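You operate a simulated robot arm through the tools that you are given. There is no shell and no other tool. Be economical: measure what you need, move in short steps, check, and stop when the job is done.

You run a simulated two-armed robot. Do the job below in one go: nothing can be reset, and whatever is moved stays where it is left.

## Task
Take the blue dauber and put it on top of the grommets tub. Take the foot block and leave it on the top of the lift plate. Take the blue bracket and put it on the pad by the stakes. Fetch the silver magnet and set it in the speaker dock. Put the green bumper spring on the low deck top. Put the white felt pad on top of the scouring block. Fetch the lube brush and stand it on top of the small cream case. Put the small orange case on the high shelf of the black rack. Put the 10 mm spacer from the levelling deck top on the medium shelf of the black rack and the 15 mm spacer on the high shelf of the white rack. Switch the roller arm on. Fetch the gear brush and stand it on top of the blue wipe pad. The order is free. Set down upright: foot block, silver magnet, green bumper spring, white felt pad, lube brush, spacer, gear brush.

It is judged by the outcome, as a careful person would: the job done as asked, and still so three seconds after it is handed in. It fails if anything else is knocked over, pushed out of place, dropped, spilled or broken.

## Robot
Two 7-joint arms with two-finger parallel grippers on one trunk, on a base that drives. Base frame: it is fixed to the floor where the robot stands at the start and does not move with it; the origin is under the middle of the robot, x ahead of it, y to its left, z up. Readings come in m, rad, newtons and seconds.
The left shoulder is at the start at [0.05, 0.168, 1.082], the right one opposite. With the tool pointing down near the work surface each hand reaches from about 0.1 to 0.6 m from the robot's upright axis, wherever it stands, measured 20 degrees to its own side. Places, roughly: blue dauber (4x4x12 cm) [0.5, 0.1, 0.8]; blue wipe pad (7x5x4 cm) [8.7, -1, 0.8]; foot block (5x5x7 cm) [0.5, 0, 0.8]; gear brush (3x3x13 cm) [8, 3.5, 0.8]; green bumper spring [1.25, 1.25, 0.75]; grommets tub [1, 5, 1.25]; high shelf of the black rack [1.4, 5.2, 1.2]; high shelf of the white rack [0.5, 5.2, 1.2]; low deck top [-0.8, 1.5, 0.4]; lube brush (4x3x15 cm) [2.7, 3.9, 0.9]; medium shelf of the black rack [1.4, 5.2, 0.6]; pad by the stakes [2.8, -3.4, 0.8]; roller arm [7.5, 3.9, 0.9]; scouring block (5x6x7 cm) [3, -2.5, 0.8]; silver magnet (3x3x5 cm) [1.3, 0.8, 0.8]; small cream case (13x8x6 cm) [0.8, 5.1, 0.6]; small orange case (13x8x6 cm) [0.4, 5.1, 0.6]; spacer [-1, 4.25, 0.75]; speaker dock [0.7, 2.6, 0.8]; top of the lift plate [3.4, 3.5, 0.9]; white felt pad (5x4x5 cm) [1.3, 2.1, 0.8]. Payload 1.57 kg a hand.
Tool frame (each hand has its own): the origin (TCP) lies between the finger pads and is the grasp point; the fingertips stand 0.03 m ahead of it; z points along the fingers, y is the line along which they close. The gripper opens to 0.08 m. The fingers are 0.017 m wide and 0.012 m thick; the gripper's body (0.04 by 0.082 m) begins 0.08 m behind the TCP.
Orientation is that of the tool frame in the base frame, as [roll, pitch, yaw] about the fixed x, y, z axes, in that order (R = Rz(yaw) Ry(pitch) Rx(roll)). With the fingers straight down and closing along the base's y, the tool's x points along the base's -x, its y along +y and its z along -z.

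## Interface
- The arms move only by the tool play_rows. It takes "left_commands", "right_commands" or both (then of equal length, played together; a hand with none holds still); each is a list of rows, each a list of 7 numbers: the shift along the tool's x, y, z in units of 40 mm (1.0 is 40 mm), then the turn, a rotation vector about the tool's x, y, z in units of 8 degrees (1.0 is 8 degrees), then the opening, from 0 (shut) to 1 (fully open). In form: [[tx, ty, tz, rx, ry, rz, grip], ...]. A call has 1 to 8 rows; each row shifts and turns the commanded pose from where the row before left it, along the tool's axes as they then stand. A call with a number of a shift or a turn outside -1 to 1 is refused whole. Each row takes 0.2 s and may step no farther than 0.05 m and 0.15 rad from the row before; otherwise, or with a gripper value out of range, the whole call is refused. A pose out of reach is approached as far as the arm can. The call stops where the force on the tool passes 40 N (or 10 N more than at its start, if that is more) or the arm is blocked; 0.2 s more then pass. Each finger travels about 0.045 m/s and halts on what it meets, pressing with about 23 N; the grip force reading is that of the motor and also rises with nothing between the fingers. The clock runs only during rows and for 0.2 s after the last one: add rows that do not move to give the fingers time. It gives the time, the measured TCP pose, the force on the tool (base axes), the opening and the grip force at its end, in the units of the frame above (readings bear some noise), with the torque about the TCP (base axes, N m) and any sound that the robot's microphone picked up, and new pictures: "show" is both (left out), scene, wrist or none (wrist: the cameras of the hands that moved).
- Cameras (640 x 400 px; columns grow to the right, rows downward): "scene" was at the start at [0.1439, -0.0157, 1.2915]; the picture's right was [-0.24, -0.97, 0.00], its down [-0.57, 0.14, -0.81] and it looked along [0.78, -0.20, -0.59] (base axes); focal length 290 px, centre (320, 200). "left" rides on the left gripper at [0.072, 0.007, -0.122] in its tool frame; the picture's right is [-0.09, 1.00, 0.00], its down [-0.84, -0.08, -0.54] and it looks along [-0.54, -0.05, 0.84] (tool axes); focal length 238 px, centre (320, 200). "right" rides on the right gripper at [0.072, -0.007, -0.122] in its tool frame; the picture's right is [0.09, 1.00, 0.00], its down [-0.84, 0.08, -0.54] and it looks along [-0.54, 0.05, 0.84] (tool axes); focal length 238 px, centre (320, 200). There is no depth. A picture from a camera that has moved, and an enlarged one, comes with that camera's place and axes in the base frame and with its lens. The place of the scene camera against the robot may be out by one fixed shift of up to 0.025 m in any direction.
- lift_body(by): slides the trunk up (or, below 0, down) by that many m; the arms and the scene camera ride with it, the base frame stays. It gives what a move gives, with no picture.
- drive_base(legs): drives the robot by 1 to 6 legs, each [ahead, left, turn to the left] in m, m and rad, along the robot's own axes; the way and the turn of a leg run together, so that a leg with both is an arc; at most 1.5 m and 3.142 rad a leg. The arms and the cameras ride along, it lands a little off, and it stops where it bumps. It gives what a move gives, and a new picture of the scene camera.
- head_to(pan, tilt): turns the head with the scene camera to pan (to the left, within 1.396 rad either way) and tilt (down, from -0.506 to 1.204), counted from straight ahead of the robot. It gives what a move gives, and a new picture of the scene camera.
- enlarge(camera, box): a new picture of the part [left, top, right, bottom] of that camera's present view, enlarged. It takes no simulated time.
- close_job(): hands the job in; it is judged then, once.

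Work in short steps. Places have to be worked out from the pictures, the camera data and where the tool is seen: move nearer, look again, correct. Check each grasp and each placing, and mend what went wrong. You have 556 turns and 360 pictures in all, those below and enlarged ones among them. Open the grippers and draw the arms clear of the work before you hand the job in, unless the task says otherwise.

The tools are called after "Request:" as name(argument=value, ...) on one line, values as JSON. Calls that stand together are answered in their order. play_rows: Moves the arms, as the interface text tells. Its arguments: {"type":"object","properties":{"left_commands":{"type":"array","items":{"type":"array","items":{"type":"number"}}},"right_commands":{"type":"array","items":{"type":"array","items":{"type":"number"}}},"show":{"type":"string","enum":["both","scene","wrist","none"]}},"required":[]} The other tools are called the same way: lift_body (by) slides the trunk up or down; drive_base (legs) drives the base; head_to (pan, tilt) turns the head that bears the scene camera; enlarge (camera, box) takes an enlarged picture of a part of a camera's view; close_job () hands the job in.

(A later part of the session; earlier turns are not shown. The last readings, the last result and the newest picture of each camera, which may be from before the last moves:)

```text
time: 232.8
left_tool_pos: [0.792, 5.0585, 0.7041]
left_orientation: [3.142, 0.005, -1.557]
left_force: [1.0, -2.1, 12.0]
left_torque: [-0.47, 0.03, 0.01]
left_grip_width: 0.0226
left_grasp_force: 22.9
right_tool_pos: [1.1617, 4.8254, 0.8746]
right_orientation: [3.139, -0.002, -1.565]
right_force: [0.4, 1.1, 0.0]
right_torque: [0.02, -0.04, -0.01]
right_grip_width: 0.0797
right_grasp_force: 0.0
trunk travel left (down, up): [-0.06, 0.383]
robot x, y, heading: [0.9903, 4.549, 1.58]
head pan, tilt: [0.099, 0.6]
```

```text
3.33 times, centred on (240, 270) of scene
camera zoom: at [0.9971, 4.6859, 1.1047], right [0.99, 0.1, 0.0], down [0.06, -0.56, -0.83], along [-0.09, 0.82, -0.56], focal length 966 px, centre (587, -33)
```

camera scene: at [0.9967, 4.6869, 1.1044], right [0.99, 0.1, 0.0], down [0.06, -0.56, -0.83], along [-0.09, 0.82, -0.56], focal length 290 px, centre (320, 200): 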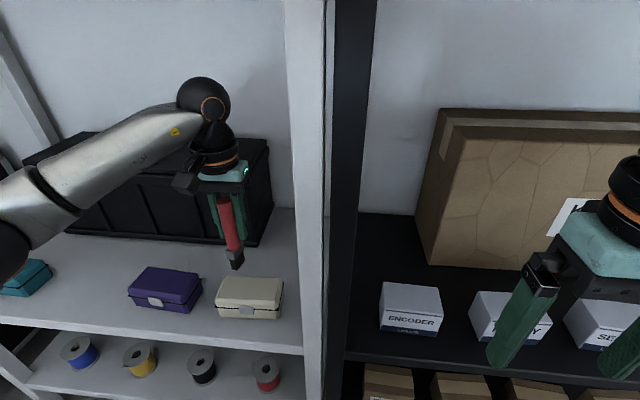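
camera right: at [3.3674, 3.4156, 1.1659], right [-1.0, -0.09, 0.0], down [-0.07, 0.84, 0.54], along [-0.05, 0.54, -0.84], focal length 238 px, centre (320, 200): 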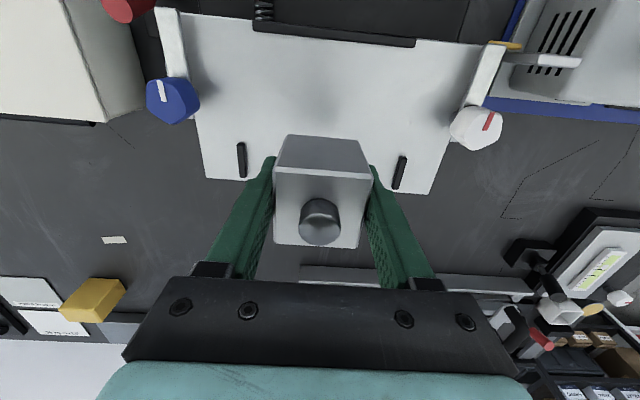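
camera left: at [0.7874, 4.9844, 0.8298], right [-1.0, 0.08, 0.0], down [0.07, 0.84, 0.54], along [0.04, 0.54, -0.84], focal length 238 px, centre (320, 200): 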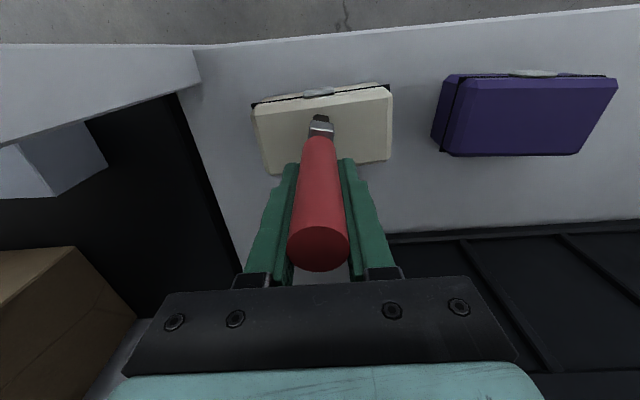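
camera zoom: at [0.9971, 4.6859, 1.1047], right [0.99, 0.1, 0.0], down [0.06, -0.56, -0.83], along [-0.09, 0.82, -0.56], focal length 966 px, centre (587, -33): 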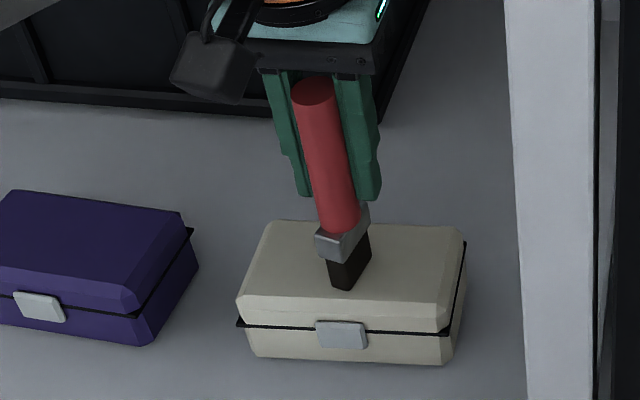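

Contact (12 N), but the torque suggests the brush leans slightly, its foot toward me. Lift a bit, tilt the hand ~5° to straighten it, and touch down again.

Request:
play_rows(left_commands=[[0, 0, -0.2, 0, 0, 0, 0], [0, 0, 0, 0, -0.7, 0, 0], [0, 0, 0, 0, 0, 0, 0]], show="none")

Request:
play_rows(left_commands=[[0, 0, 0.1, 0, 0, 0, 0], [0, 0, 0.1, 0, 0, 0, 0], [0, 0, 0, 0, 0, 0, 0]], show="none")

```text
time: 233.6
left_tool_pos: [0.7925, 5.0583, 0.7086]
left_orientation: [3.141, 0.1, -1.557]
left_force: [-0.1, 0.2, -0.1]
left_torque: [0.0, -0.02, 0.04]
left_grip_width: 0.0225
left_grasp_force: 22.9
right_tool_pos: [1.1612, 4.826, 0.8739]
right_orientation: [3.139, -0.007, -1.567]
right_force: [0.3, -0.4, 0.7]
right_torque: [0.04, 0.0, -0.03]
right_grip_width: 0.08
right_grasp_force: 0.1
trunk travel left (down, up): [-0.06, 0.383]
robot x, y, heading: [0.9863, 4.5537, 1.575]
head pan, tilt: [0.099, 0.6]
```

```text
time: 234.4
left_tool_pos: [0.7933, 5.059, 0.7046]
left_orientation: [3.141, 0.105, -1.558]
left_force: [-1.3, -3.0, 16.9]
left_torque: [-0.48, 0.11, 0.01]
left_grip_width: 0.0228
left_grasp_force: 23.0
right_tool_pos: [1.1619, 4.8259, 0.8755]
right_orientation: [3.14, -0.004, -1.566]
right_force: [0.0, 0.7, -0.5]
right_torque: [-0.02, 0.0, 0.01]
right_grip_width: 0.08
right_grasp_force: 0.1
trunk travel left (down, up): [-0.06, 0.383]
robot x, y, heading: [0.9836, 4.554, 1.575]
head pan, tilt: [0.099, 0.6]
```

From the wrist picture the brush is parallel to the tool, only gripped 8 mm off-centre, so it was upright before. Undo the tilt and touch down again.

Request:
play_rows(left_commands=[[0, 0, -0.25, 0, 0, 0, 0], [0, 0, 0, 0, 0.72, 0, 0], [0, 0, 0, 0, 0, 0, 0]], show="none")

Request:
play_rows(left_commands=[[-0.1, 0, 0.12, 0, 0, 0, 0], [0, 0, 0.1, 0, 0, 0, 0], [0, 0, 0, 0, 0, 0, 0]], show="none")

```text
time: 235.2
left_tool_pos: [0.7942, 5.0561, 0.7113]
left_orientation: [3.141, -0.003, -1.559]
left_force: [0.4, -0.3, -0.8]
left_torque: [0.06, -0.01, 0.0]
left_grip_width: 0.0227
left_grasp_force: 23.0
right_tool_pos: [1.161, 4.826, 0.8739]
right_orientation: [3.139, -0.005, -1.566]
right_force: [-0.5, -0.4, 0.3]
right_torque: [-0.03, 0.02, 0.02]
right_grip_width: 0.0799
right_grasp_force: 0.0
trunk travel left (down, up): [-0.06, 0.383]
robot x, y, heading: [0.9829, 4.5497, 1.585]
head pan, tilt: [0.099, 0.6]
```

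```text
time: 236.0
left_tool_pos: [0.7933, 5.0617, 0.7022]
left_orientation: [3.141, 0.001, -1.556]
left_force: [0.1, -0.6, -0.1]
left_torque: [0.0, -0.03, -0.01]
left_grip_width: 0.0223
left_grasp_force: 22.5
right_tool_pos: [1.161, 4.8265, 0.8757]
right_orientation: [3.139, -0.005, -1.566]
right_force: [0.0, 0.6, 0.5]
right_torque: [-0.03, 0.03, 0.02]
right_grip_width: 0.0798
right_grasp_force: 0.2
trunk travel left (down, up): [-0.06, 0.383]
robot x, y, heading: [0.9864, 4.5517, 1.581]
head pan, tilt: [0.099, 0.6]
```

Request:
play_rows(left_commands=[[0, 0, 0.06, 0, 0, 0, 0], [0, 0, 0, 0, 0, 0, 0]], show="none")

Request:
play_rows(left_commands=[[0, 0, 0.05, 0, 0, 0, 0], [0, 0, 0, 0, 0, 0, 0]], show="none")

```text
time: 236.6
left_tool_pos: [0.793, 5.0619, 0.7032]
left_orientation: [-3.141, 0.004, -1.557]
left_force: [-1.1, -1.0, 13.6]
left_torque: [-0.23, 0.02, 0.02]
left_grip_width: 0.0224
left_grasp_force: 23.8
right_tool_pos: [1.1618, 4.8263, 0.8748]
right_orientation: [3.14, -0.003, -1.565]
right_force: [-0.7, -0.7, -0.5]
right_torque: [0.01, 0.01, 0.0]
right_grip_width: 0.0799
right_grasp_force: 0.1
trunk travel left (down, up): [-0.06, 0.383]
robot x, y, heading: [0.9835, 4.5498, 1.575]
head pan, tilt: [0.099, 0.6]
```

```text
time: 237.2
left_tool_pos: [0.7931, 5.0612, 0.7]
left_orientation: [3.141, 0.002, -1.555]
left_force: [0.4, 2.0, 17.8]
left_torque: [0.01, 0.03, 0.02]
left_grip_width: 0.0231
left_grasp_force: 22.3
right_tool_pos: [1.161, 4.8245, 0.8751]
right_orientation: [3.14, -0.003, -1.565]
right_force: [-0.8, 0.5, -0.4]
right_torque: [0.01, -0.01, -0.01]
right_grip_width: 0.08
right_grasp_force: 0.0
trunk travel left (down, up): [-0.06, 0.383]
robot x, y, heading: [0.9884, 4.5534, 1.574]
head pan, tilt: [0.099, 0.6]
```

Flat contact now. Back off a millimetre of pressure and open.

Request:
play_rows(left_commands=[[0, 0, -0.04, 0, 0, 0, 0.3], [0, 0, 0, 0, 0, 0, 0.5], [0, 0, 0, 0, 0, 0, 0.8], [0, 0, 0, 0, 0, 0, 1], [0, 0, 0, 0, 0, 0, 1]], show="wrist")

Request:
enlarge(camera="scene", box=[180, 210, 300, 330])

```text
time: 238.4
left_tool_pos: [0.7918, 5.0601, 0.6997]
left_orientation: [-3.14, 0.0, -1.556]
left_force: [-0.1, -0.1, 0.8]
left_torque: [0.02, -0.01, -0.03]
left_grip_width: 0.0803
left_grasp_force: 0.0
right_tool_pos: [1.1609, 4.8261, 0.8734]
right_orientation: [3.142, -0.004, -1.565]
right_force: [0.9, -0.3, -0.5]
right_torque: [0.02, 0.01, 0.01]
right_grip_width: 0.08
right_grasp_force: 0.0
trunk travel left (down, up): [-0.06, 0.383]
robot x, y, heading: [0.9874, 4.5516, 1.575]
head pan, tilt: [0.099, 0.6]
camera left: at [0.7871, 4.9877, 0.8213], right [-1.0, 0.08, 0.0], down [0.07, 0.84, 0.54], along [0.04, 0.54, -0.84], focal length 238 px, centre (320, 200)
```

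left: 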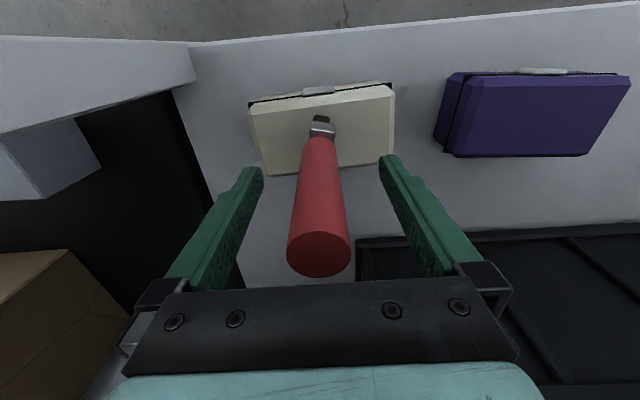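

```text
3.33 times, centred on (240, 270) of scene
camera zoom: at [0.9968, 4.6868, 1.1044], right [0.99, 0.1, 0.0], down [0.06, -0.56, -0.83], along [-0.09, 0.82, -0.56], focal length 966 px, centre (587, -33)
```

zoom: 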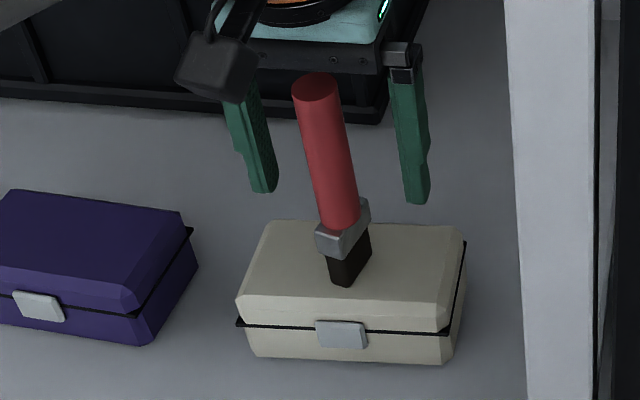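

It stands. Rise straight up, then withdraw.

Request:
play_rows(left_commands=[[0, 0, -0.5, 0, 0, 0, 1], [0, 0, -1, 0, 0, 0, 1], [0, 0, -1, 0, 0, 0, 1], [0.3, 0, -0.8, 0, 0, 0, 1], [1, 0, 0, 0, 0, 0, 1], [1, 0, 0, 0, 0, 0, 1], [1, 0, 0, 0, 0, 0, 1], [1, 0, 0, 0, 0, 0, 1]], show="scene")

```text
time: 240.2
left_tool_pos: [0.796, 4.8886, 0.8326]
left_orientation: [3.142, 0.0, -1.556]
left_force: [0.4, 0.0, 0.7]
left_torque: [-0.02, 0.0, 0.01]
left_grip_width: 0.0802
left_grasp_force: 0.1
right_tool_pos: [1.1616, 4.8271, 0.8746]
right_orientation: [3.139, -0.006, -1.567]
right_force: [-0.3, 0.4, -0.1]
right_torque: [0.01, 0.0, 0.01]
right_grip_width: 0.0799
right_grasp_force: 0.2
trunk travel left (down, up): [-0.06, 0.383]
robot x, y, heading: [0.985, 4.5537, 1.578]
head pan, tilt: [0.099, 0.6]
camera scene: at [0.9968, 4.6869, 1.1044], right [0.99, 0.1, 0.0], down [0.06, -0.56, -0.83], along [-0.09, 0.82, -0.56], focal length 290 px, centre (320, 200)
```

scene: 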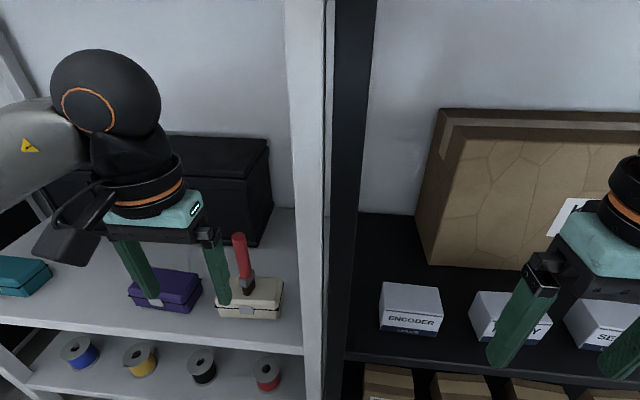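

Lube brush done. Next the spacers on the levelling deck at (-1,4.25): back off, strafe west, turn to face west.

Request:
drive_base(legs=[[-0.3, 0, 0], [0, 1.2, 0], [0, 0, 1.565]])

Request:
lift_body(by=0.2)

Request:
head_to(pan=0.0, tilt=0.6)

```text
time: 251.6
left_tool_pos: [-0.5226, 4.0717, 0.8328]
left_orientation: [3.139, 0.0, 0.005]
left_force: [0.3, -0.4, 0.2]
left_torque: [-0.01, 0.01, 0.0]
left_grip_width: 0.0799
left_grasp_force: 0.1
right_tool_pos: [-0.4552, 4.4365, 0.8749]
right_orientation: [3.139, -0.005, -0.004]
right_force: [-0.3, 0.3, -0.6]
right_torque: [0.0, -0.02, -0.03]
right_grip_width: 0.0801
right_grasp_force: 0.0
trunk travel left (down, up): [-0.06, 0.383]
robot x, y, heading: [-0.1828, 4.2599, 3.137]
head pan, tilt: [0.099, 0.6]
camera scene: at [-0.2932, 4.2568, 1.1044], right [-0.1, 1.0, 0.0], down [0.56, 0.05, -0.83], along [-0.82, -0.08, -0.56], focal length 290 px, centre (320, 200)
```

scene: 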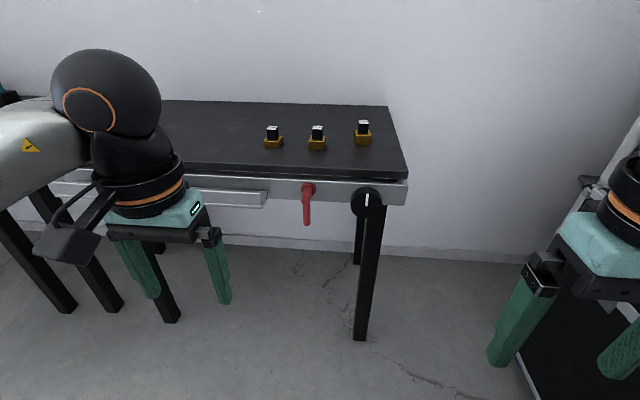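

```text
time: 253.8
left_tool_pos: [-0.5217, 4.0699, 1.0318]
left_orientation: [3.141, -0.001, 0.006]
left_force: [-0.9, -0.1, 0.1]
left_torque: [-0.01, -0.03, 0.01]
left_grip_width: 0.0801
left_grasp_force: 0.0
right_tool_pos: [-0.4575, 4.4364, 1.0738]
right_orientation: [3.14, -0.005, -0.004]
right_force: [0.1, 0.0, 0.0]
right_torque: [-0.02, -0.01, -0.03]
right_grip_width: 0.0802
right_grasp_force: 0.1
trunk travel left (down, up): [-0.26, 0.183]
robot x, y, heading: [-0.1859, 4.2571, 3.14]
head pan, tilt: [0.099, 0.6]
```

```text
time: 254.5
left_tool_pos: [-0.5225, 4.07, 1.0325]
left_orientation: [-3.141, 0.0, 0.005]
left_force: [-0.8, 0.3, 0.4]
left_torque: [0.03, -0.03, -0.02]
left_grip_width: 0.0797
left_grasp_force: 0.1
right_tool_pos: [-0.4562, 4.4357, 1.074]
right_orientation: [3.141, -0.005, -0.004]
right_force: [-0.1, 0.1, 0.3]
right_torque: [-0.02, -0.02, -0.01]
right_grip_width: 0.0802
right_grasp_force: 0.0
trunk travel left (down, up): [-0.26, 0.183]
robot x, y, heading: [-0.1875, 4.2587, 3.137]
head pan, tilt: [0.0, 0.6]
camera scene: at [-0.2936, 4.2655, 1.3044], right [0.0, 1.0, 0.0], down [0.56, 0.0, -0.83], along [-0.83, 0.0, -0.56], focal length 290 px, centre (320, 200)
```

scene: 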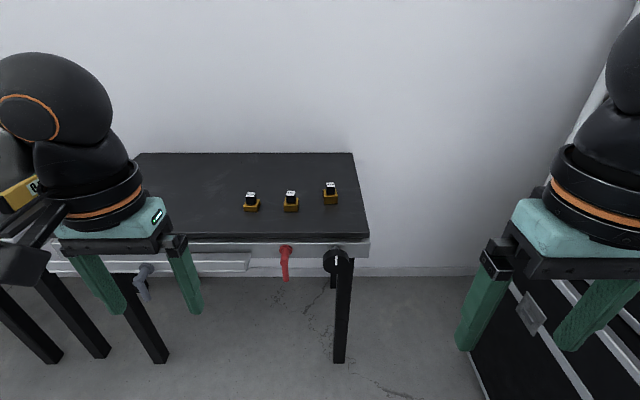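

Three spacers stand there. Enlarge to read them.

Request:
enlarge(camera="scene", box=[230, 170, 360, 225])

```text
4.92 times, centred on (295, 198) of scene
camera zoom: at [-0.2936, 4.2655, 1.3044], right [0.0, 1.0, 0.0], down [0.56, 0.0, -0.83], along [-0.83, 0.0, -0.56], focal length 1427 px, centre (443, 212)
```

zoom: 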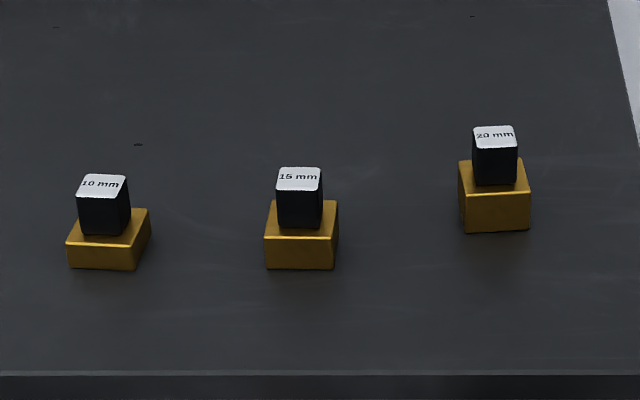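

10 mm at ≈(-1.076,4.045), 15 mm at ≈(-1.077,4.172), each with a black knob. Drive closer for the left hand to take the 10 mm one.

Request:
drive_base(legs=[[0.37, 0.06, 0]])

Request:
play_rows(left_commands=[[-1, 0.3, 0, 0, 0, 0, 1], [-1, 0.3, 0, 0, 0, 0, 1], [-1, 0, 0.5, 0, 0, 0, 1], [-1, 0, 0.5, 0, 0, 0, 1], [-0.6, 0, 0.5, 0, 0, 0, 1], [0, 0, 0, 0, 0, 0, 1]], show="both")

```text
time: 256.9
left_tool_pos: [-0.8934, 4.0094, 1.031]
left_orientation: [3.141, 0.0, 0.01]
left_force: [-0.3, -0.8, 0.3]
left_torque: [0.02, -0.02, -0.03]
left_grip_width: 0.0802
left_grasp_force: 0.1
right_tool_pos: [-0.8316, 4.376, 1.0742]
right_orientation: [3.14, -0.006, -0.001]
right_force: [0.0, 0.0, -0.6]
right_torque: [-0.02, -0.01, 0.0]
right_grip_width: 0.0799
right_grasp_force: 0.0
trunk travel left (down, up): [-0.26, 0.183]
robot x, y, heading: [-0.5565, 4.1992, -3.135]
head pan, tilt: [0.0, 0.6]
camera scene: at [-0.6664, 4.2055, 1.3043], right [0.0, 1.0, 0.0], down [0.57, 0.0, -0.82], along [-0.82, 0.0, -0.57], focal length 290 px, centre (320, 200)
```

scene: 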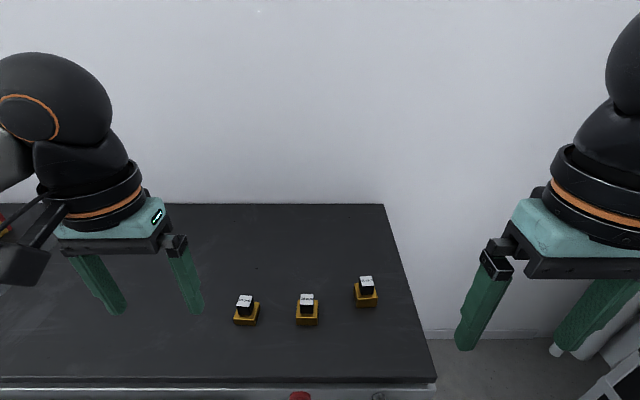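

```text
time: 258.3
left_tool_pos: [-1.0767, 3.9847, 0.9723]
left_orientation: [-3.141, 0.001, 0.009]
left_force: [0.2, -0.4, 0.9]
left_torque: [0.01, 0.02, 0.0]
left_grip_width: 0.0801
left_grasp_force: 0.0
right_tool_pos: [-0.8295, 4.3752, 1.0737]
right_orientation: [3.141, -0.006, 0.001]
right_force: [0.1, 0.2, -0.3]
right_torque: [-0.01, 0.03, 0.03]
right_grip_width: 0.0801
right_grasp_force: 0.0
trunk travel left (down, up): [-0.26, 0.183]
robot x, y, heading: [-0.5606, 4.2034, -3.139]
head pan, tilt: [0.0, 0.6]
camera scene: at [-0.666, 4.2055, 1.3044], right [0.0, 1.0, 0.0], down [0.56, 0.0, -0.83], along [-0.83, 0.0, -0.56], focal length 290 px, centre (320, 200)
camera left: at [-1.0049, 3.9771, 1.0936], right [-0.08, -1.0, 0.0], down [-0.84, 0.07, 0.54], along [-0.54, 0.04, -0.84], focal length 238 px, centre (320, 200)
```

scene: 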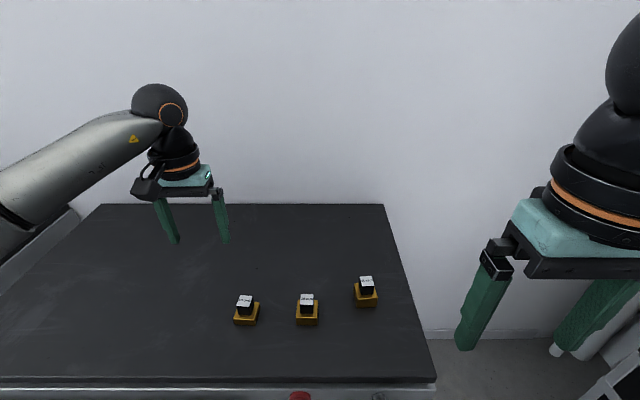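
left: 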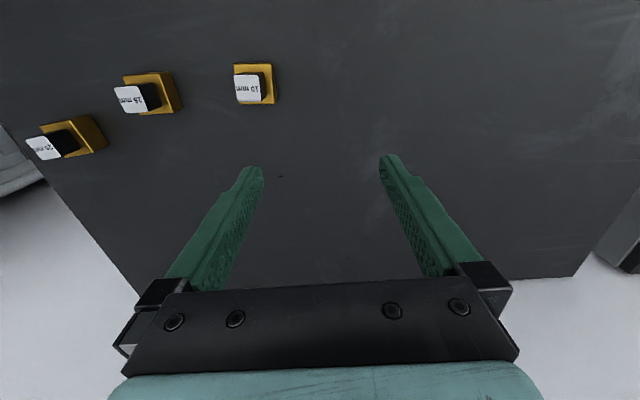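

10 mm spacer is at ≈(-1.036,4.056). Move above it and descend to look closely.

Request:
play_rows(left_commands=[[0.5, -0.9, 0, 0, 0, 0, 1], [0.5, -0.88, 0, 0, 0, 0, 1], [0, 0, 0.9, 0, 0, 0, 1], [0, 0, 0.9, 0, 0, 0, 1], [0, 0, 0.6, 0, 0, 0, 1], [0, 0, 0, 0, 0, 0, 1]], show="wrist")

Request:
enlarge(camera="left", box=[220, 80, 420, 240])

```text
time: 259.7
left_tool_pos: [-1.0379, 4.0539, 0.8768]
left_orientation: [3.141, -0.001, 0.008]
left_force: [0.4, 0.1, -0.2]
left_torque: [0.0, 0.01, 0.05]
left_grip_width: 0.0801
left_grasp_force: 0.0
right_tool_pos: [-0.8292, 4.374, 1.0738]
right_orientation: [-3.142, -0.004, 0.001]
right_force: [-0.7, -0.4, 0.1]
right_torque: [0.02, 0.03, 0.01]
right_grip_width: 0.0801
right_grasp_force: 0.1
trunk travel left (down, up): [-0.26, 0.183]
robot x, y, heading: [-0.5595, 4.2013, -3.139]
head pan, tilt: [0.0, 0.6]
camera left: at [-0.9653, 4.0471, 0.9981], right [-0.08, -1.0, 0.0], down [-0.84, 0.07, 0.54], along [-0.54, 0.04, -0.84], focal length 238 px, centre (320, 200)
```

left: 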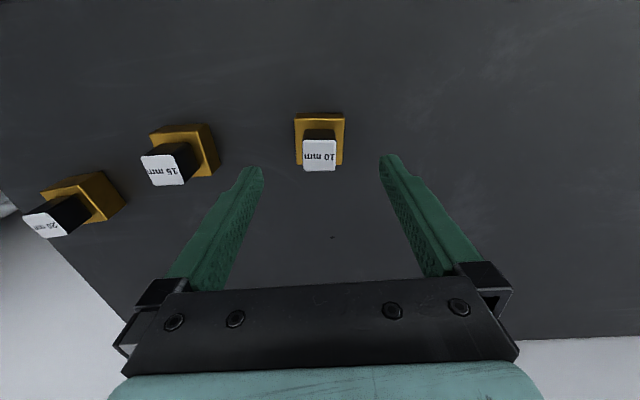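

```text
2.50 times, centred on (320, 160) of left
camera zoom: at [-0.9653, 4.0471, 0.9981], right [-0.08, -1.0, 0.0], down [-0.84, 0.07, 0.54], along [-0.54, 0.04, -0.84], focal length 596 px, centre (320, 300)
```

zoom: 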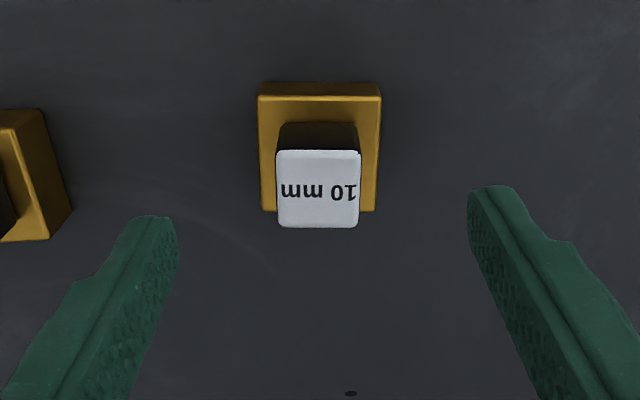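

Two-view estimate: knob top z≈0.83, base top ≈0.795. Lower to 0.83 and look.

Request:
play_rows(left_commands=[[0, 0, 0.6, 0, 0, 0, 1], [0, 0, 0.6, 0, 0, 0, 1], [0, 0, 0, 0, 0, 0, 1]], show="both")

Request:
enlarge(camera="scene", box=[180, 220, 320, 340])

```text
time: 260.5
left_tool_pos: [-1.038, 4.054, 0.8282]
left_orientation: [-3.142, -0.001, 0.01]
left_force: [-0.1, 0.5, 0.6]
left_torque: [-0.02, 0.0, 0.02]
left_grip_width: 0.08
left_grasp_force: 0.1
right_tool_pos: [-0.8292, 4.3751, 1.0741]
right_orientation: [3.139, -0.005, 0.001]
right_force: [0.2, 0.4, -0.5]
right_torque: [0.01, -0.03, -0.03]
right_grip_width: 0.0801
right_grasp_force: 0.2
trunk travel left (down, up): [-0.26, 0.183]
robot x, y, heading: [-0.5583, 4.2009, -3.138]
head pan, tilt: [0.0, 0.6]
camera scene: at [-0.666, 4.2055, 1.3044], right [0.0, 1.0, 0.0], down [0.56, 0.0, -0.83], along [-0.83, 0.0, -0.56], focal length 290 px, centre (320, 200)
camera left: at [-0.9652, 4.048, 0.9496], right [-0.08, -1.0, 0.0], down [-0.84, 0.07, 0.54], along [-0.54, 0.04, -0.84], focal length 238 px, centre (320, 200)
```

scene: 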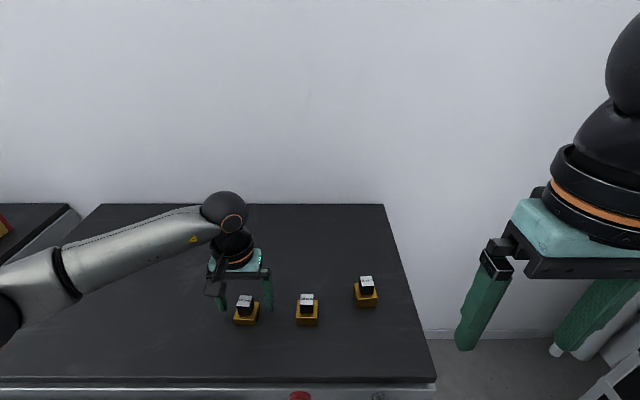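
left: 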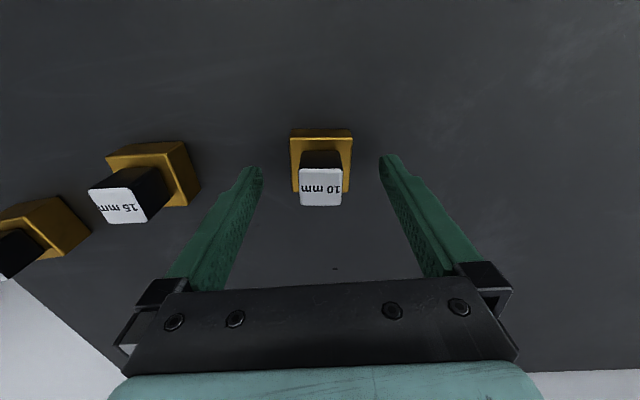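

```text
3.33 times, centred on (250, 280) of scene
camera zoom: at [-0.666, 4.2055, 1.3044], right [0.0, 1.0, 0.0], down [0.56, 0.0, -0.83], along [-0.83, 0.0, -0.56], focal length 966 px, centre (553, -67)
```

zoom: 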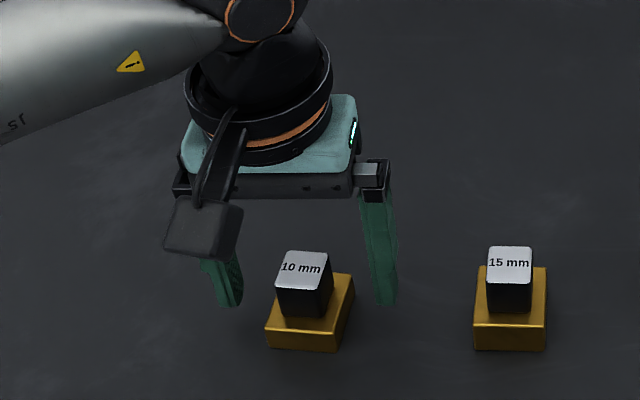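

Knob confirmed between the fingers (top ≈0.826). Close and lift.

Request:
play_rows(left_commands=[[0.05, 0, 0, 0, 0, 0, 0], [0, 0, 0, 0, 0, 0, 0], [0, 0, 0, 0, 0, 0, 0], [0, 0, 0, 0, 0, 0, 0], [0, 0, 0, 0, 0, 0, 0], [0, 0, -0.6, 0, 0, 0, 0], [0, 0, -1, 0, 0, 0, 0], [0, 0, -1, 0, 0, 0, 0]], show="wrist")

```text
time: 262.3
left_tool_pos: [-1.0306, 4.057, 0.9328]
left_orientation: [3.141, -0.001, 0.007]
left_force: [0.0, 0.6, -2.4]
left_torque: [-0.03, 0.01, 0.01]
left_grip_width: 0.0417
left_grasp_force: 23.2
right_tool_pos: [-0.8301, 4.3752, 1.0731]
right_orientation: [3.14, -0.006, 0.002]
right_force: [0.1, -0.3, -0.1]
right_torque: [-0.01, 0.04, 0.04]
right_grip_width: 0.0801
right_grasp_force: 0.0
trunk travel left (down, up): [-0.26, 0.183]
robot x, y, heading: [-0.5579, 4.1998, -3.139]
head pan, tilt: [0.0, 0.6]
camera left: at [-0.9592, 4.0503, 1.0559], right [-0.08, -1.0, 0.0], down [-0.84, 0.07, 0.54], along [-0.54, 0.04, -0.84], focal length 238 px, centre (320, 200)
```

left: 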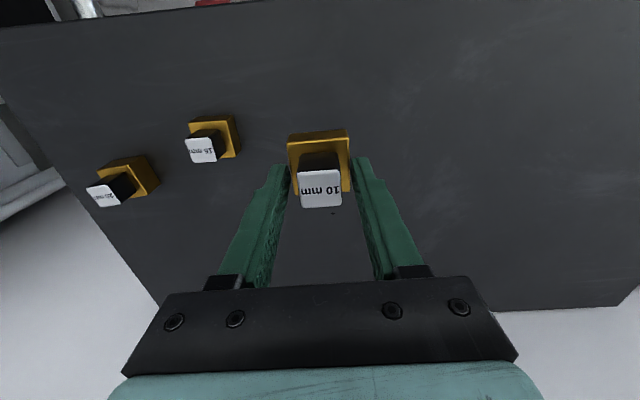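

Held by the base (0.042 m). Now raise the left hand, strafe 0.2 m left so that the 15 mm spacer at ≈(-1.035,4.172) comes to the right hand.

Request:
play_rows(left_commands=[[0.5, 0, -1, 0, 0, 0, 0], [1, 0, -0.8, 0, 0, 0, 0], [1, 0, -0.6, 0, 0, 0, 0], [1, 0, 0, 0, 0, 0, 0]], show="none")

Request:
drive_base(legs=[[0, 0.2, 0]])

Request:
play_rows(right_commands=[[-1, 0, 0.3, 0, 0, 0, 1], [-1, 0, 0.5, 0, 0, 0, 1], [-1, 0, 0.8, 0, 0, 0, 1], [-1, 0, 0.8, 0, 0, 0, 1], [-1, 0, 0.8, 0, 0, 0, 1], [0, 0, 0.8, 0, 0, 0, 1], [0, 0, 0, 0, 0, 0, 1]], show="wrist")

```text
refused: row 2 steps farther than a row can; nothing moved
```

```text
time: 263.8
left_tool_pos: [-1.032, 3.8636, 0.9339]
left_orientation: [-3.141, 0.001, 0.007]
left_force: [-0.3, -0.7, -1.9]
left_torque: [0.01, -0.01, 0.02]
left_grip_width: 0.0419
left_grasp_force: 22.7
right_tool_pos: [-0.8296, 4.1803, 1.0762]
right_orientation: [-3.141, -0.004, 0.0]
right_force: [0.0, -0.2, 0.9]
right_torque: [-0.02, 0.02, 0.04]
right_grip_width: 0.0804
right_grasp_force: 0.0
trunk travel left (down, up): [-0.26, 0.183]
robot x, y, heading: [-0.5591, 4.0048, 3.146]
head pan, tilt: [0.0, 0.6]
camera scene: at [-0.6662, 4.0102, 1.3044], right [0.0, 1.0, 0.0], down [0.57, 0.0, -0.82], along [-0.82, 0.0, -0.57], focal length 290 px, centre (320, 200)
```

scene: 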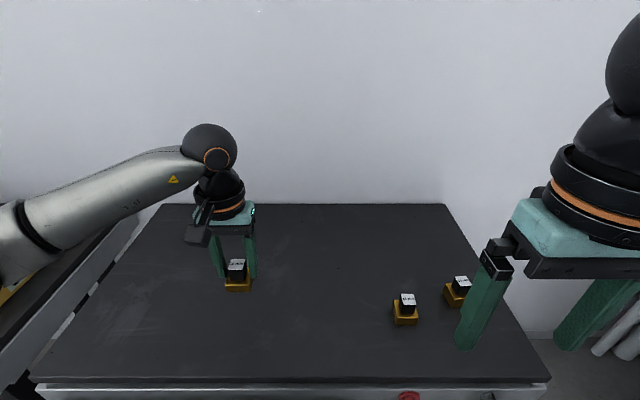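

```text
refused: row 3 steps farther than a row can; nothing moved
```

Rows were too long; the drive was harmless. Repeat the right-hand move in shorter rows.

Request:
play_rows(right_commands=[[-1, 0.1, 0, 0, 0, 0, 1], [-1, 0.1, 0, 0, 0, 0, 1], [-1, 0, 0.6, 0, 0, 0, 1], [-1, 0, 0.6, 0, 0, 0, 1], [-1, 0, 0.7, 0, 0, 0, 1], [-0.2, 0, 1, 0, 0, 0, 1], [0, 0, 1, 0, 0, 0, 1], [0, 0, 0.5, 0, 0, 0, 1]], left_commands=[[0.6, 0, -0.7, 0, 0, 0, 0], [0.6, 0, -0.7, 0, 0, 0, 0], [0.6, 0, -0.7, 0, 0, 0, 0], [0.6, 0, 0, 0, 0, 0, 0], [0.6, 0, 0, 0, 0, 0, 0], [0, 0, 0, 0, 0, 0, 0], [0, 0, 0, 0, 0, 0, 0], [0, 0, 0, 0, 0, 0, 0]], show="wrist")

```text
time: 265.6
left_tool_pos: [-0.9118, 3.8637, 1.0171]
left_orientation: [3.141, 0.002, 0.01]
left_force: [-0.5, -0.1, -2.2]
left_torque: [0.0, 0.01, 0.0]
left_grip_width: 0.0418
left_grasp_force: 22.3
right_tool_pos: [-1.0313, 4.1804, 0.9004]
right_orientation: [3.139, -0.002, -0.001]
right_force: [-0.1, -0.1, -0.1]
right_torque: [-0.01, 0.02, -0.01]
right_grip_width: 0.0799
right_grasp_force: 0.1
right hand out of reach, approached as far as the arm can: row 7, 8
trunk travel left (down, up): [-0.26, 0.183]
robot x, y, heading: [-0.5582, 4.0055, 3.142]
head pan, tilt: [0.0, 0.6]
camera right: at [-0.9596, 4.1867, 1.0217], right [0.09, -1.0, 0.0], down [-0.84, -0.07, 0.54], along [-0.54, -0.05, -0.84], focal length 238 px, centre (320, 200)
camera left: at [-0.8391, 3.856, 1.1385], right [-0.08, -1.0, 0.0], down [-0.84, 0.07, 0.54], along [-0.54, 0.05, -0.84], focal length 238 px, centre (320, 200)
```

right: 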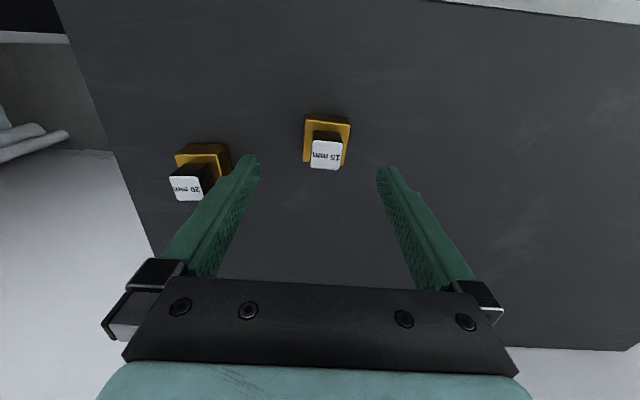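
left: 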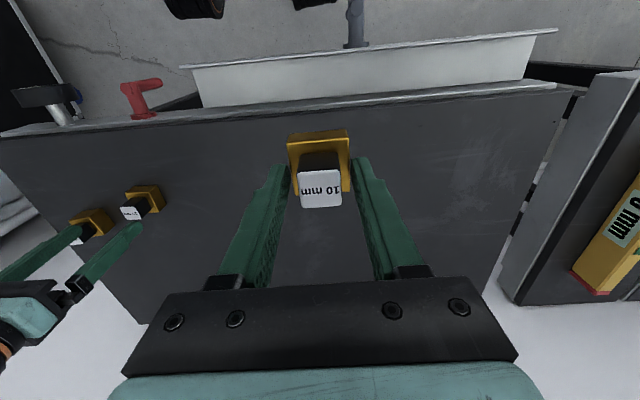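

Right hand is at its reach limit; drive 0.05 m closer.

Request:
drive_base(legs=[[0.05, 0, 0]])

Request:
play_rows(right_commands=[[0.8, 0.1, 0, 0, 0, 0, 1], [0.3, 0.1, 0.2, 0, 0, 0, 1], [0, 0, 0.3, 0, 0, 0, 1], [0, 0, 0, 0, 0, 0, 1]], show="wrist")

```text
time: 266.6
left_tool_pos: [-0.9614, 3.8632, 1.0165]
left_orientation: [-3.141, -0.001, 0.008]
left_force: [-0.7, -0.2, -2.9]
left_torque: [-0.02, -0.03, -0.03]
left_grip_width: 0.0415
left_grasp_force: 23.2
right_tool_pos: [-1.0805, 4.1809, 0.8993]
right_orientation: [3.138, -0.004, -0.002]
right_force: [0.0, -0.4, -0.1]
right_torque: [0.0, -0.02, -0.01]
right_grip_width: 0.08
right_grasp_force: 0.0
trunk travel left (down, up): [-0.26, 0.183]
robot x, y, heading: [-0.6098, 4.0067, 3.141]
head pan, tilt: [0.0, 0.6]
camera scene: at [-0.7163, 4.0108, 1.3043], right [0.0, 1.0, 0.0], down [0.57, 0.0, -0.82], along [-0.82, 0.0, -0.57], focal length 290 px, centre (320, 200)
```

scene: 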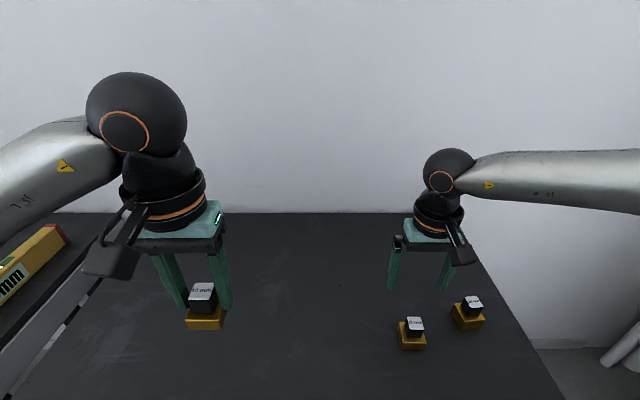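

```text
time: 267.6
left_tool_pos: [-0.9596, 3.8623, 1.0164]
left_orientation: [-3.141, 0.0, 0.007]
left_force: [-0.4, 0.7, -2.5]
left_torque: [0.02, 0.02, 0.0]
left_grip_width: 0.0416
left_grasp_force: 23.3
right_tool_pos: [-1.035, 4.1722, 0.8811]
right_orientation: [3.139, -0.003, -0.002]
right_force: [-0.8, 0.7, 0.2]
right_torque: [0.02, 0.01, 0.0]
right_grip_width: 0.0799
right_grasp_force: 0.1
trunk travel left (down, up): [-0.26, 0.183]
robot x, y, heading: [-0.6059, 4.0063, 3.141]
head pan, tilt: [0.0, 0.6]
camera right: at [-0.964, 4.1793, 1.0032], right [0.09, -1.0, 0.0], down [-0.84, -0.07, 0.54], along [-0.54, -0.05, -0.84], focal length 238 px, centre (320, 200)
```

right: 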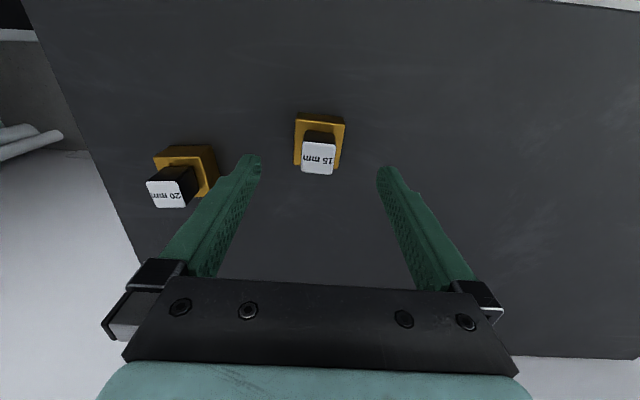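

15 mm spacer centred under the right hand. Lower to z≈0.827 and grip.

Request:
play_rows(right_commands=[[0, 0, 0.7, 0, 0, 0, 1], [0, 0, 0.65, 0, 0, 0, 1], [0, 0, 0, 0, 0, 0, 0], [0, 0, 0, 0, 0, 0, 0], [0, 0, 0, 0, 0, 0, 0], [0, 0, 0, 0, 0, 0, 0], [0, 0, -0.6, 0, 0, 0, 0], [0, 0, -1, 0, 0, 0, 0]], show="wrist")

```text
time: 269.4
left_tool_pos: [-0.96, 3.8623, 1.0167]
left_orientation: [-3.141, 0.002, 0.006]
left_force: [0.0, -0.6, -3.0]
left_torque: [0.0, 0.03, -0.02]
left_grip_width: 0.0416
left_grasp_force: 23.0
right_tool_pos: [-1.0293, 4.1774, 0.8946]
right_orientation: [3.137, -0.003, 0.0]
right_force: [1.4, 0.4, -2.0]
right_torque: [-0.01, -0.02, -0.02]
right_grip_width: 0.0419
right_grasp_force: 22.6
right hand out of reach, approached as far as the arm can: row 2
trunk travel left (down, up): [-0.26, 0.183]
robot x, y, heading: [-0.6051, 4.0062, 3.145]
head pan, tilt: [0.0, 0.6]
camera right: at [-0.9582, 4.1839, 1.0167], right [0.09, -1.0, 0.0], down [-0.84, -0.08, 0.54], along [-0.54, -0.05, -0.84], focal length 238 px, centre (320, 200)
```

right: 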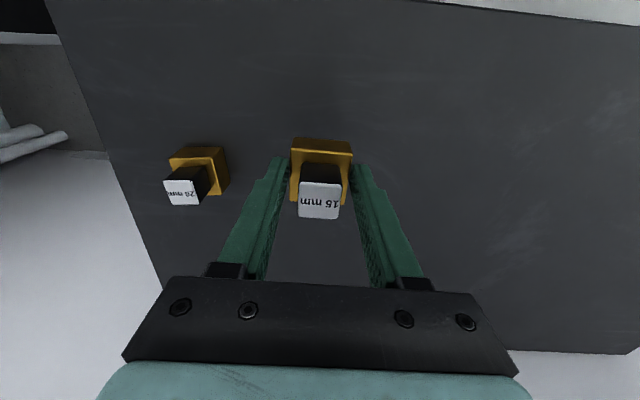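

15 mm held too. Raise and retract both hands, then back off.

Request:
play_rows(right_commands=[[0.3, 0, -1, 0, 0, 0, 0], [0.4, 0, -1, 0, 0, 0, 0], [0.6, 0, -0.9, 0, 0, 0, 0], [0.9, 0, 0, 0, 0, 0, 0], [0.9, 0, 0, 0, 0, 0, 0], [0.6, 0, 0, 0, 0, 0, 0]], left_commands=[[0.5, 0, 0, 0, 0, 0, 0], [0.5, 0, 0, 0, 0, 0, 0], [0.5, 0, 0, 0, 0, 0, 0], [0, 0, 0, 0, 0, 0, 0], [0, 0, 0, 0, 0, 0, 0], [0, 0, 0, 0, 0, 0, 0]], show="none")

Request:
drive_base(legs=[[-0.35, -0.2, 0], [0, 0, -1.57]])

Request:
head_to(pan=0.0, tilt=0.3)

```text
time: 270.8
left_tool_pos: [-0.9001, 3.8645, 1.0172]
left_orientation: [-3.139, 0.0, 0.006]
left_force: [0.9, 0.0, -2.1]
left_torque: [0.02, -0.04, -0.03]
left_grip_width: 0.0419
left_grasp_force: 23.0
right_tool_pos: [-0.8836, 4.1794, 1.0114]
right_orientation: [3.139, -0.003, -0.001]
right_force: [-0.6, -0.4, -2.3]
right_torque: [-0.01, 0.01, -0.04]
right_grip_width: 0.0416
right_grasp_force: 23.0
trunk travel left (down, up): [-0.26, 0.183]
robot x, y, heading: [-0.6069, 4.0063, 3.145]
head pan, tilt: [0.0, 0.6]
```

```text
time: 277.1
left_tool_pos: [-0.401, 4.4985, 1.0175]
left_orientation: [3.141, 0.0, -1.562]
left_force: [-0.3, 0.4, -2.7]
left_torque: [0.04, 0.01, -0.01]
left_grip_width: 0.0414
left_grasp_force: 22.8
right_tool_pos: [-0.0858, 4.4825, 1.0113]
right_orientation: [3.138, -0.003, -1.571]
right_force: [0.0, -0.7, -2.0]
right_torque: [0.0, -0.01, 0.04]
right_grip_width: 0.0417
right_grasp_force: 23.8
trunk travel left (down, up): [-0.26, 0.183]
robot x, y, heading: [-0.2616, 4.2083, 1.576]
head pan, tilt: [0.0, 0.6]
camera scene: at [-0.2397, 4.3383, 1.3044], right [1.0, 0.0, 0.0], down [0.0, -0.57, -0.82], along [0.0, 0.82, -0.57], focal length 290 px, centre (320, 200)
```

scene: 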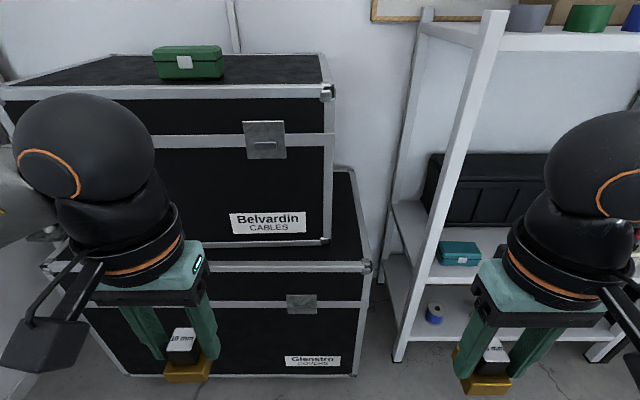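

```text
time: 277.9
left_tool_pos: [-0.4009, 4.4982, 1.0179]
left_orientation: [3.141, 0.0, -1.562]
left_force: [-0.1, 0.3, -2.7]
left_torque: [0.01, 0.02, -0.01]
left_grip_width: 0.0416
left_grasp_force: 22.6
right_tool_pos: [-0.0854, 4.4829, 1.0115]
right_orientation: [3.139, -0.003, -1.57]
right_force: [0.2, 0.2, -3.3]
right_torque: [0.01, -0.01, 0.0]
right_grip_width: 0.0418
right_grasp_force: 23.1
trunk travel left (down, up): [-0.26, 0.183]
robot x, y, heading: [-0.2562, 4.2069, 1.57]
head pan, tilt: [0.0, 0.3]
camera scene: at [-0.2398, 4.3433, 1.3318], right [1.0, 0.0, 0.0], down [0.0, -0.3, -0.95], along [0.0, 0.95, -0.3], focal length 290 px, centre (320, 200)
```

scene: 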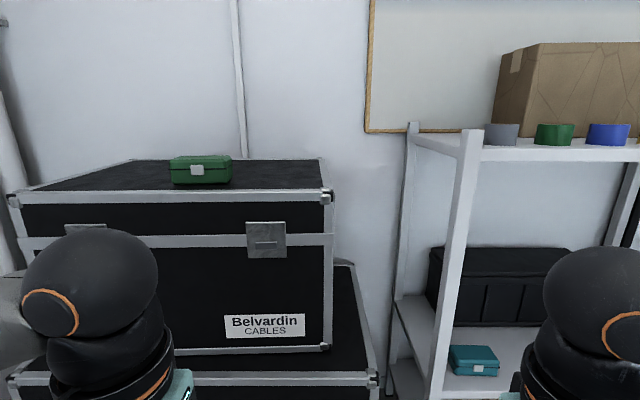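

For the 15 mm spacer I look at the left end of the white rack's high shelf. Raise the trunk and right hand, move in front of it.

Request:
lift_body(by=0.18)

Request:
play_rows(right_commands=[[0, 0, -1, 0, 0, 0, 0], [0, 0, -1, 0, 0, 0, 0], [0, 0, -1, 0, 0, 0, 0], [0, 0, -1, 0, 0, 0, 0], [0, 0, -0.7, 0, 0, 0, 0]], show="none")

Request:
drive_base(legs=[[0, -0.22, 0], [0.33, 0, 0]])

Request:
play_rows(right_commands=[[-0.8, -0.2, 0, 0, 0, 0, 0], [0, 0, 0, 0, 0, 0, 0]], show="wrist")

```text
time: 279.9
left_tool_pos: [-0.4006, 4.4982, 1.1971]
left_orientation: [3.141, 0.0, -1.563]
left_force: [-0.3, 0.4, -3.0]
left_torque: [-0.01, 0.0, -0.01]
left_grip_width: 0.0417
left_grasp_force: 23.3
right_tool_pos: [-0.0856, 4.4833, 1.1916]
right_orientation: [3.139, -0.004, -1.571]
right_force: [0.2, 0.2, -3.2]
right_torque: [0.02, -0.04, 0.02]
right_grip_width: 0.0417
right_grasp_force: 23.0
trunk travel left (down, up): [-0.44, 0.003]
robot x, y, heading: [-0.2587, 4.206, 1.573]
head pan, tilt: [0.0, 0.3]
```

```text
time: 281.1
left_tool_pos: [-0.4019, 4.4974, 1.1976]
left_orientation: [3.142, 0.0, -1.562]
left_force: [0.0, 0.2, -1.8]
left_torque: [0.01, -0.01, 0.0]
left_grip_width: 0.0417
left_grasp_force: 23.2
right_tool_pos: [-0.0834, 4.4833, 1.3801]
right_orientation: [3.139, -0.004, -1.569]
right_force: [-0.1, 0.6, -3.1]
right_torque: [-0.02, 0.02, -0.03]
right_grip_width: 0.0417
right_grasp_force: 23.4
trunk travel left (down, up): [-0.44, 0.003]
robot x, y, heading: [-0.2606, 4.2054, 1.571]
head pan, tilt: [0.0, 0.3]
```

```text
time: 284.5
left_tool_pos: [-0.185, 4.83, 1.1967]
left_orientation: [3.14, 0.0, -1.56]
left_force: [0.0, -0.2, -2.7]
left_torque: [0.01, -0.01, -0.01]
left_grip_width: 0.0417
left_grasp_force: 23.2
right_tool_pos: [0.1306, 4.8187, 1.3795]
right_orientation: [3.138, -0.003, -1.567]
right_force: [-0.1, 0.6, -3.4]
right_torque: [-0.04, -0.02, 0.01]
right_grip_width: 0.0416
right_grasp_force: 22.9
trunk travel left (down, up): [-0.44, 0.003]
robot x, y, heading: [-0.0424, 4.5415, 1.571]
head pan, tilt: [0.0, 0.3]
camera scene: at [-0.0246, 4.6766, 1.5118], right [1.0, 0.0, 0.0], down [0.0, -0.3, -0.96], along [0.0, 0.96, -0.3], focal length 290 px, centre (320, 200)
```

scene: 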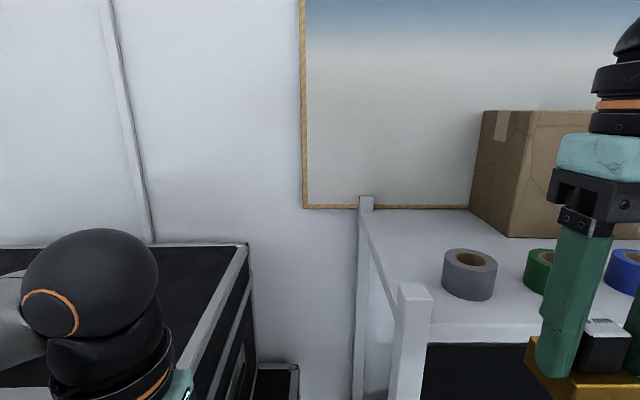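

```text
time: 285.1
left_tool_pos: [-0.1864, 4.829, 1.1955]
left_orientation: [3.141, -0.001, -1.558]
left_force: [0.3, -0.6, -2.4]
left_torque: [0.01, -0.03, 0.01]
left_grip_width: 0.0417
left_grasp_force: 22.8
right_tool_pos: [0.1362, 4.851, 1.3798]
right_orientation: [3.137, -0.002, -1.566]
right_force: [-0.9, -0.8, -3.0]
right_torque: [0.0, 0.02, 0.03]
right_grip_width: 0.0418
right_grasp_force: 22.4
trunk travel left (down, up): [-0.44, 0.003]
robot x, y, heading: [-0.0443, 4.5343, 1.573]
head pan, tilt: [0.0, 0.3]
camera right: at [0.1442, 4.7784, 1.5007], right [-1.0, -0.1, 0.0], down [-0.08, 0.84, 0.54], along [-0.06, 0.54, -0.84], focal length 238 px, centre (320, 200)
```

right: 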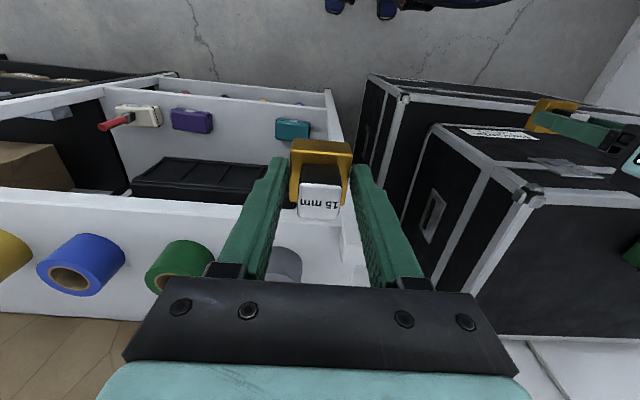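

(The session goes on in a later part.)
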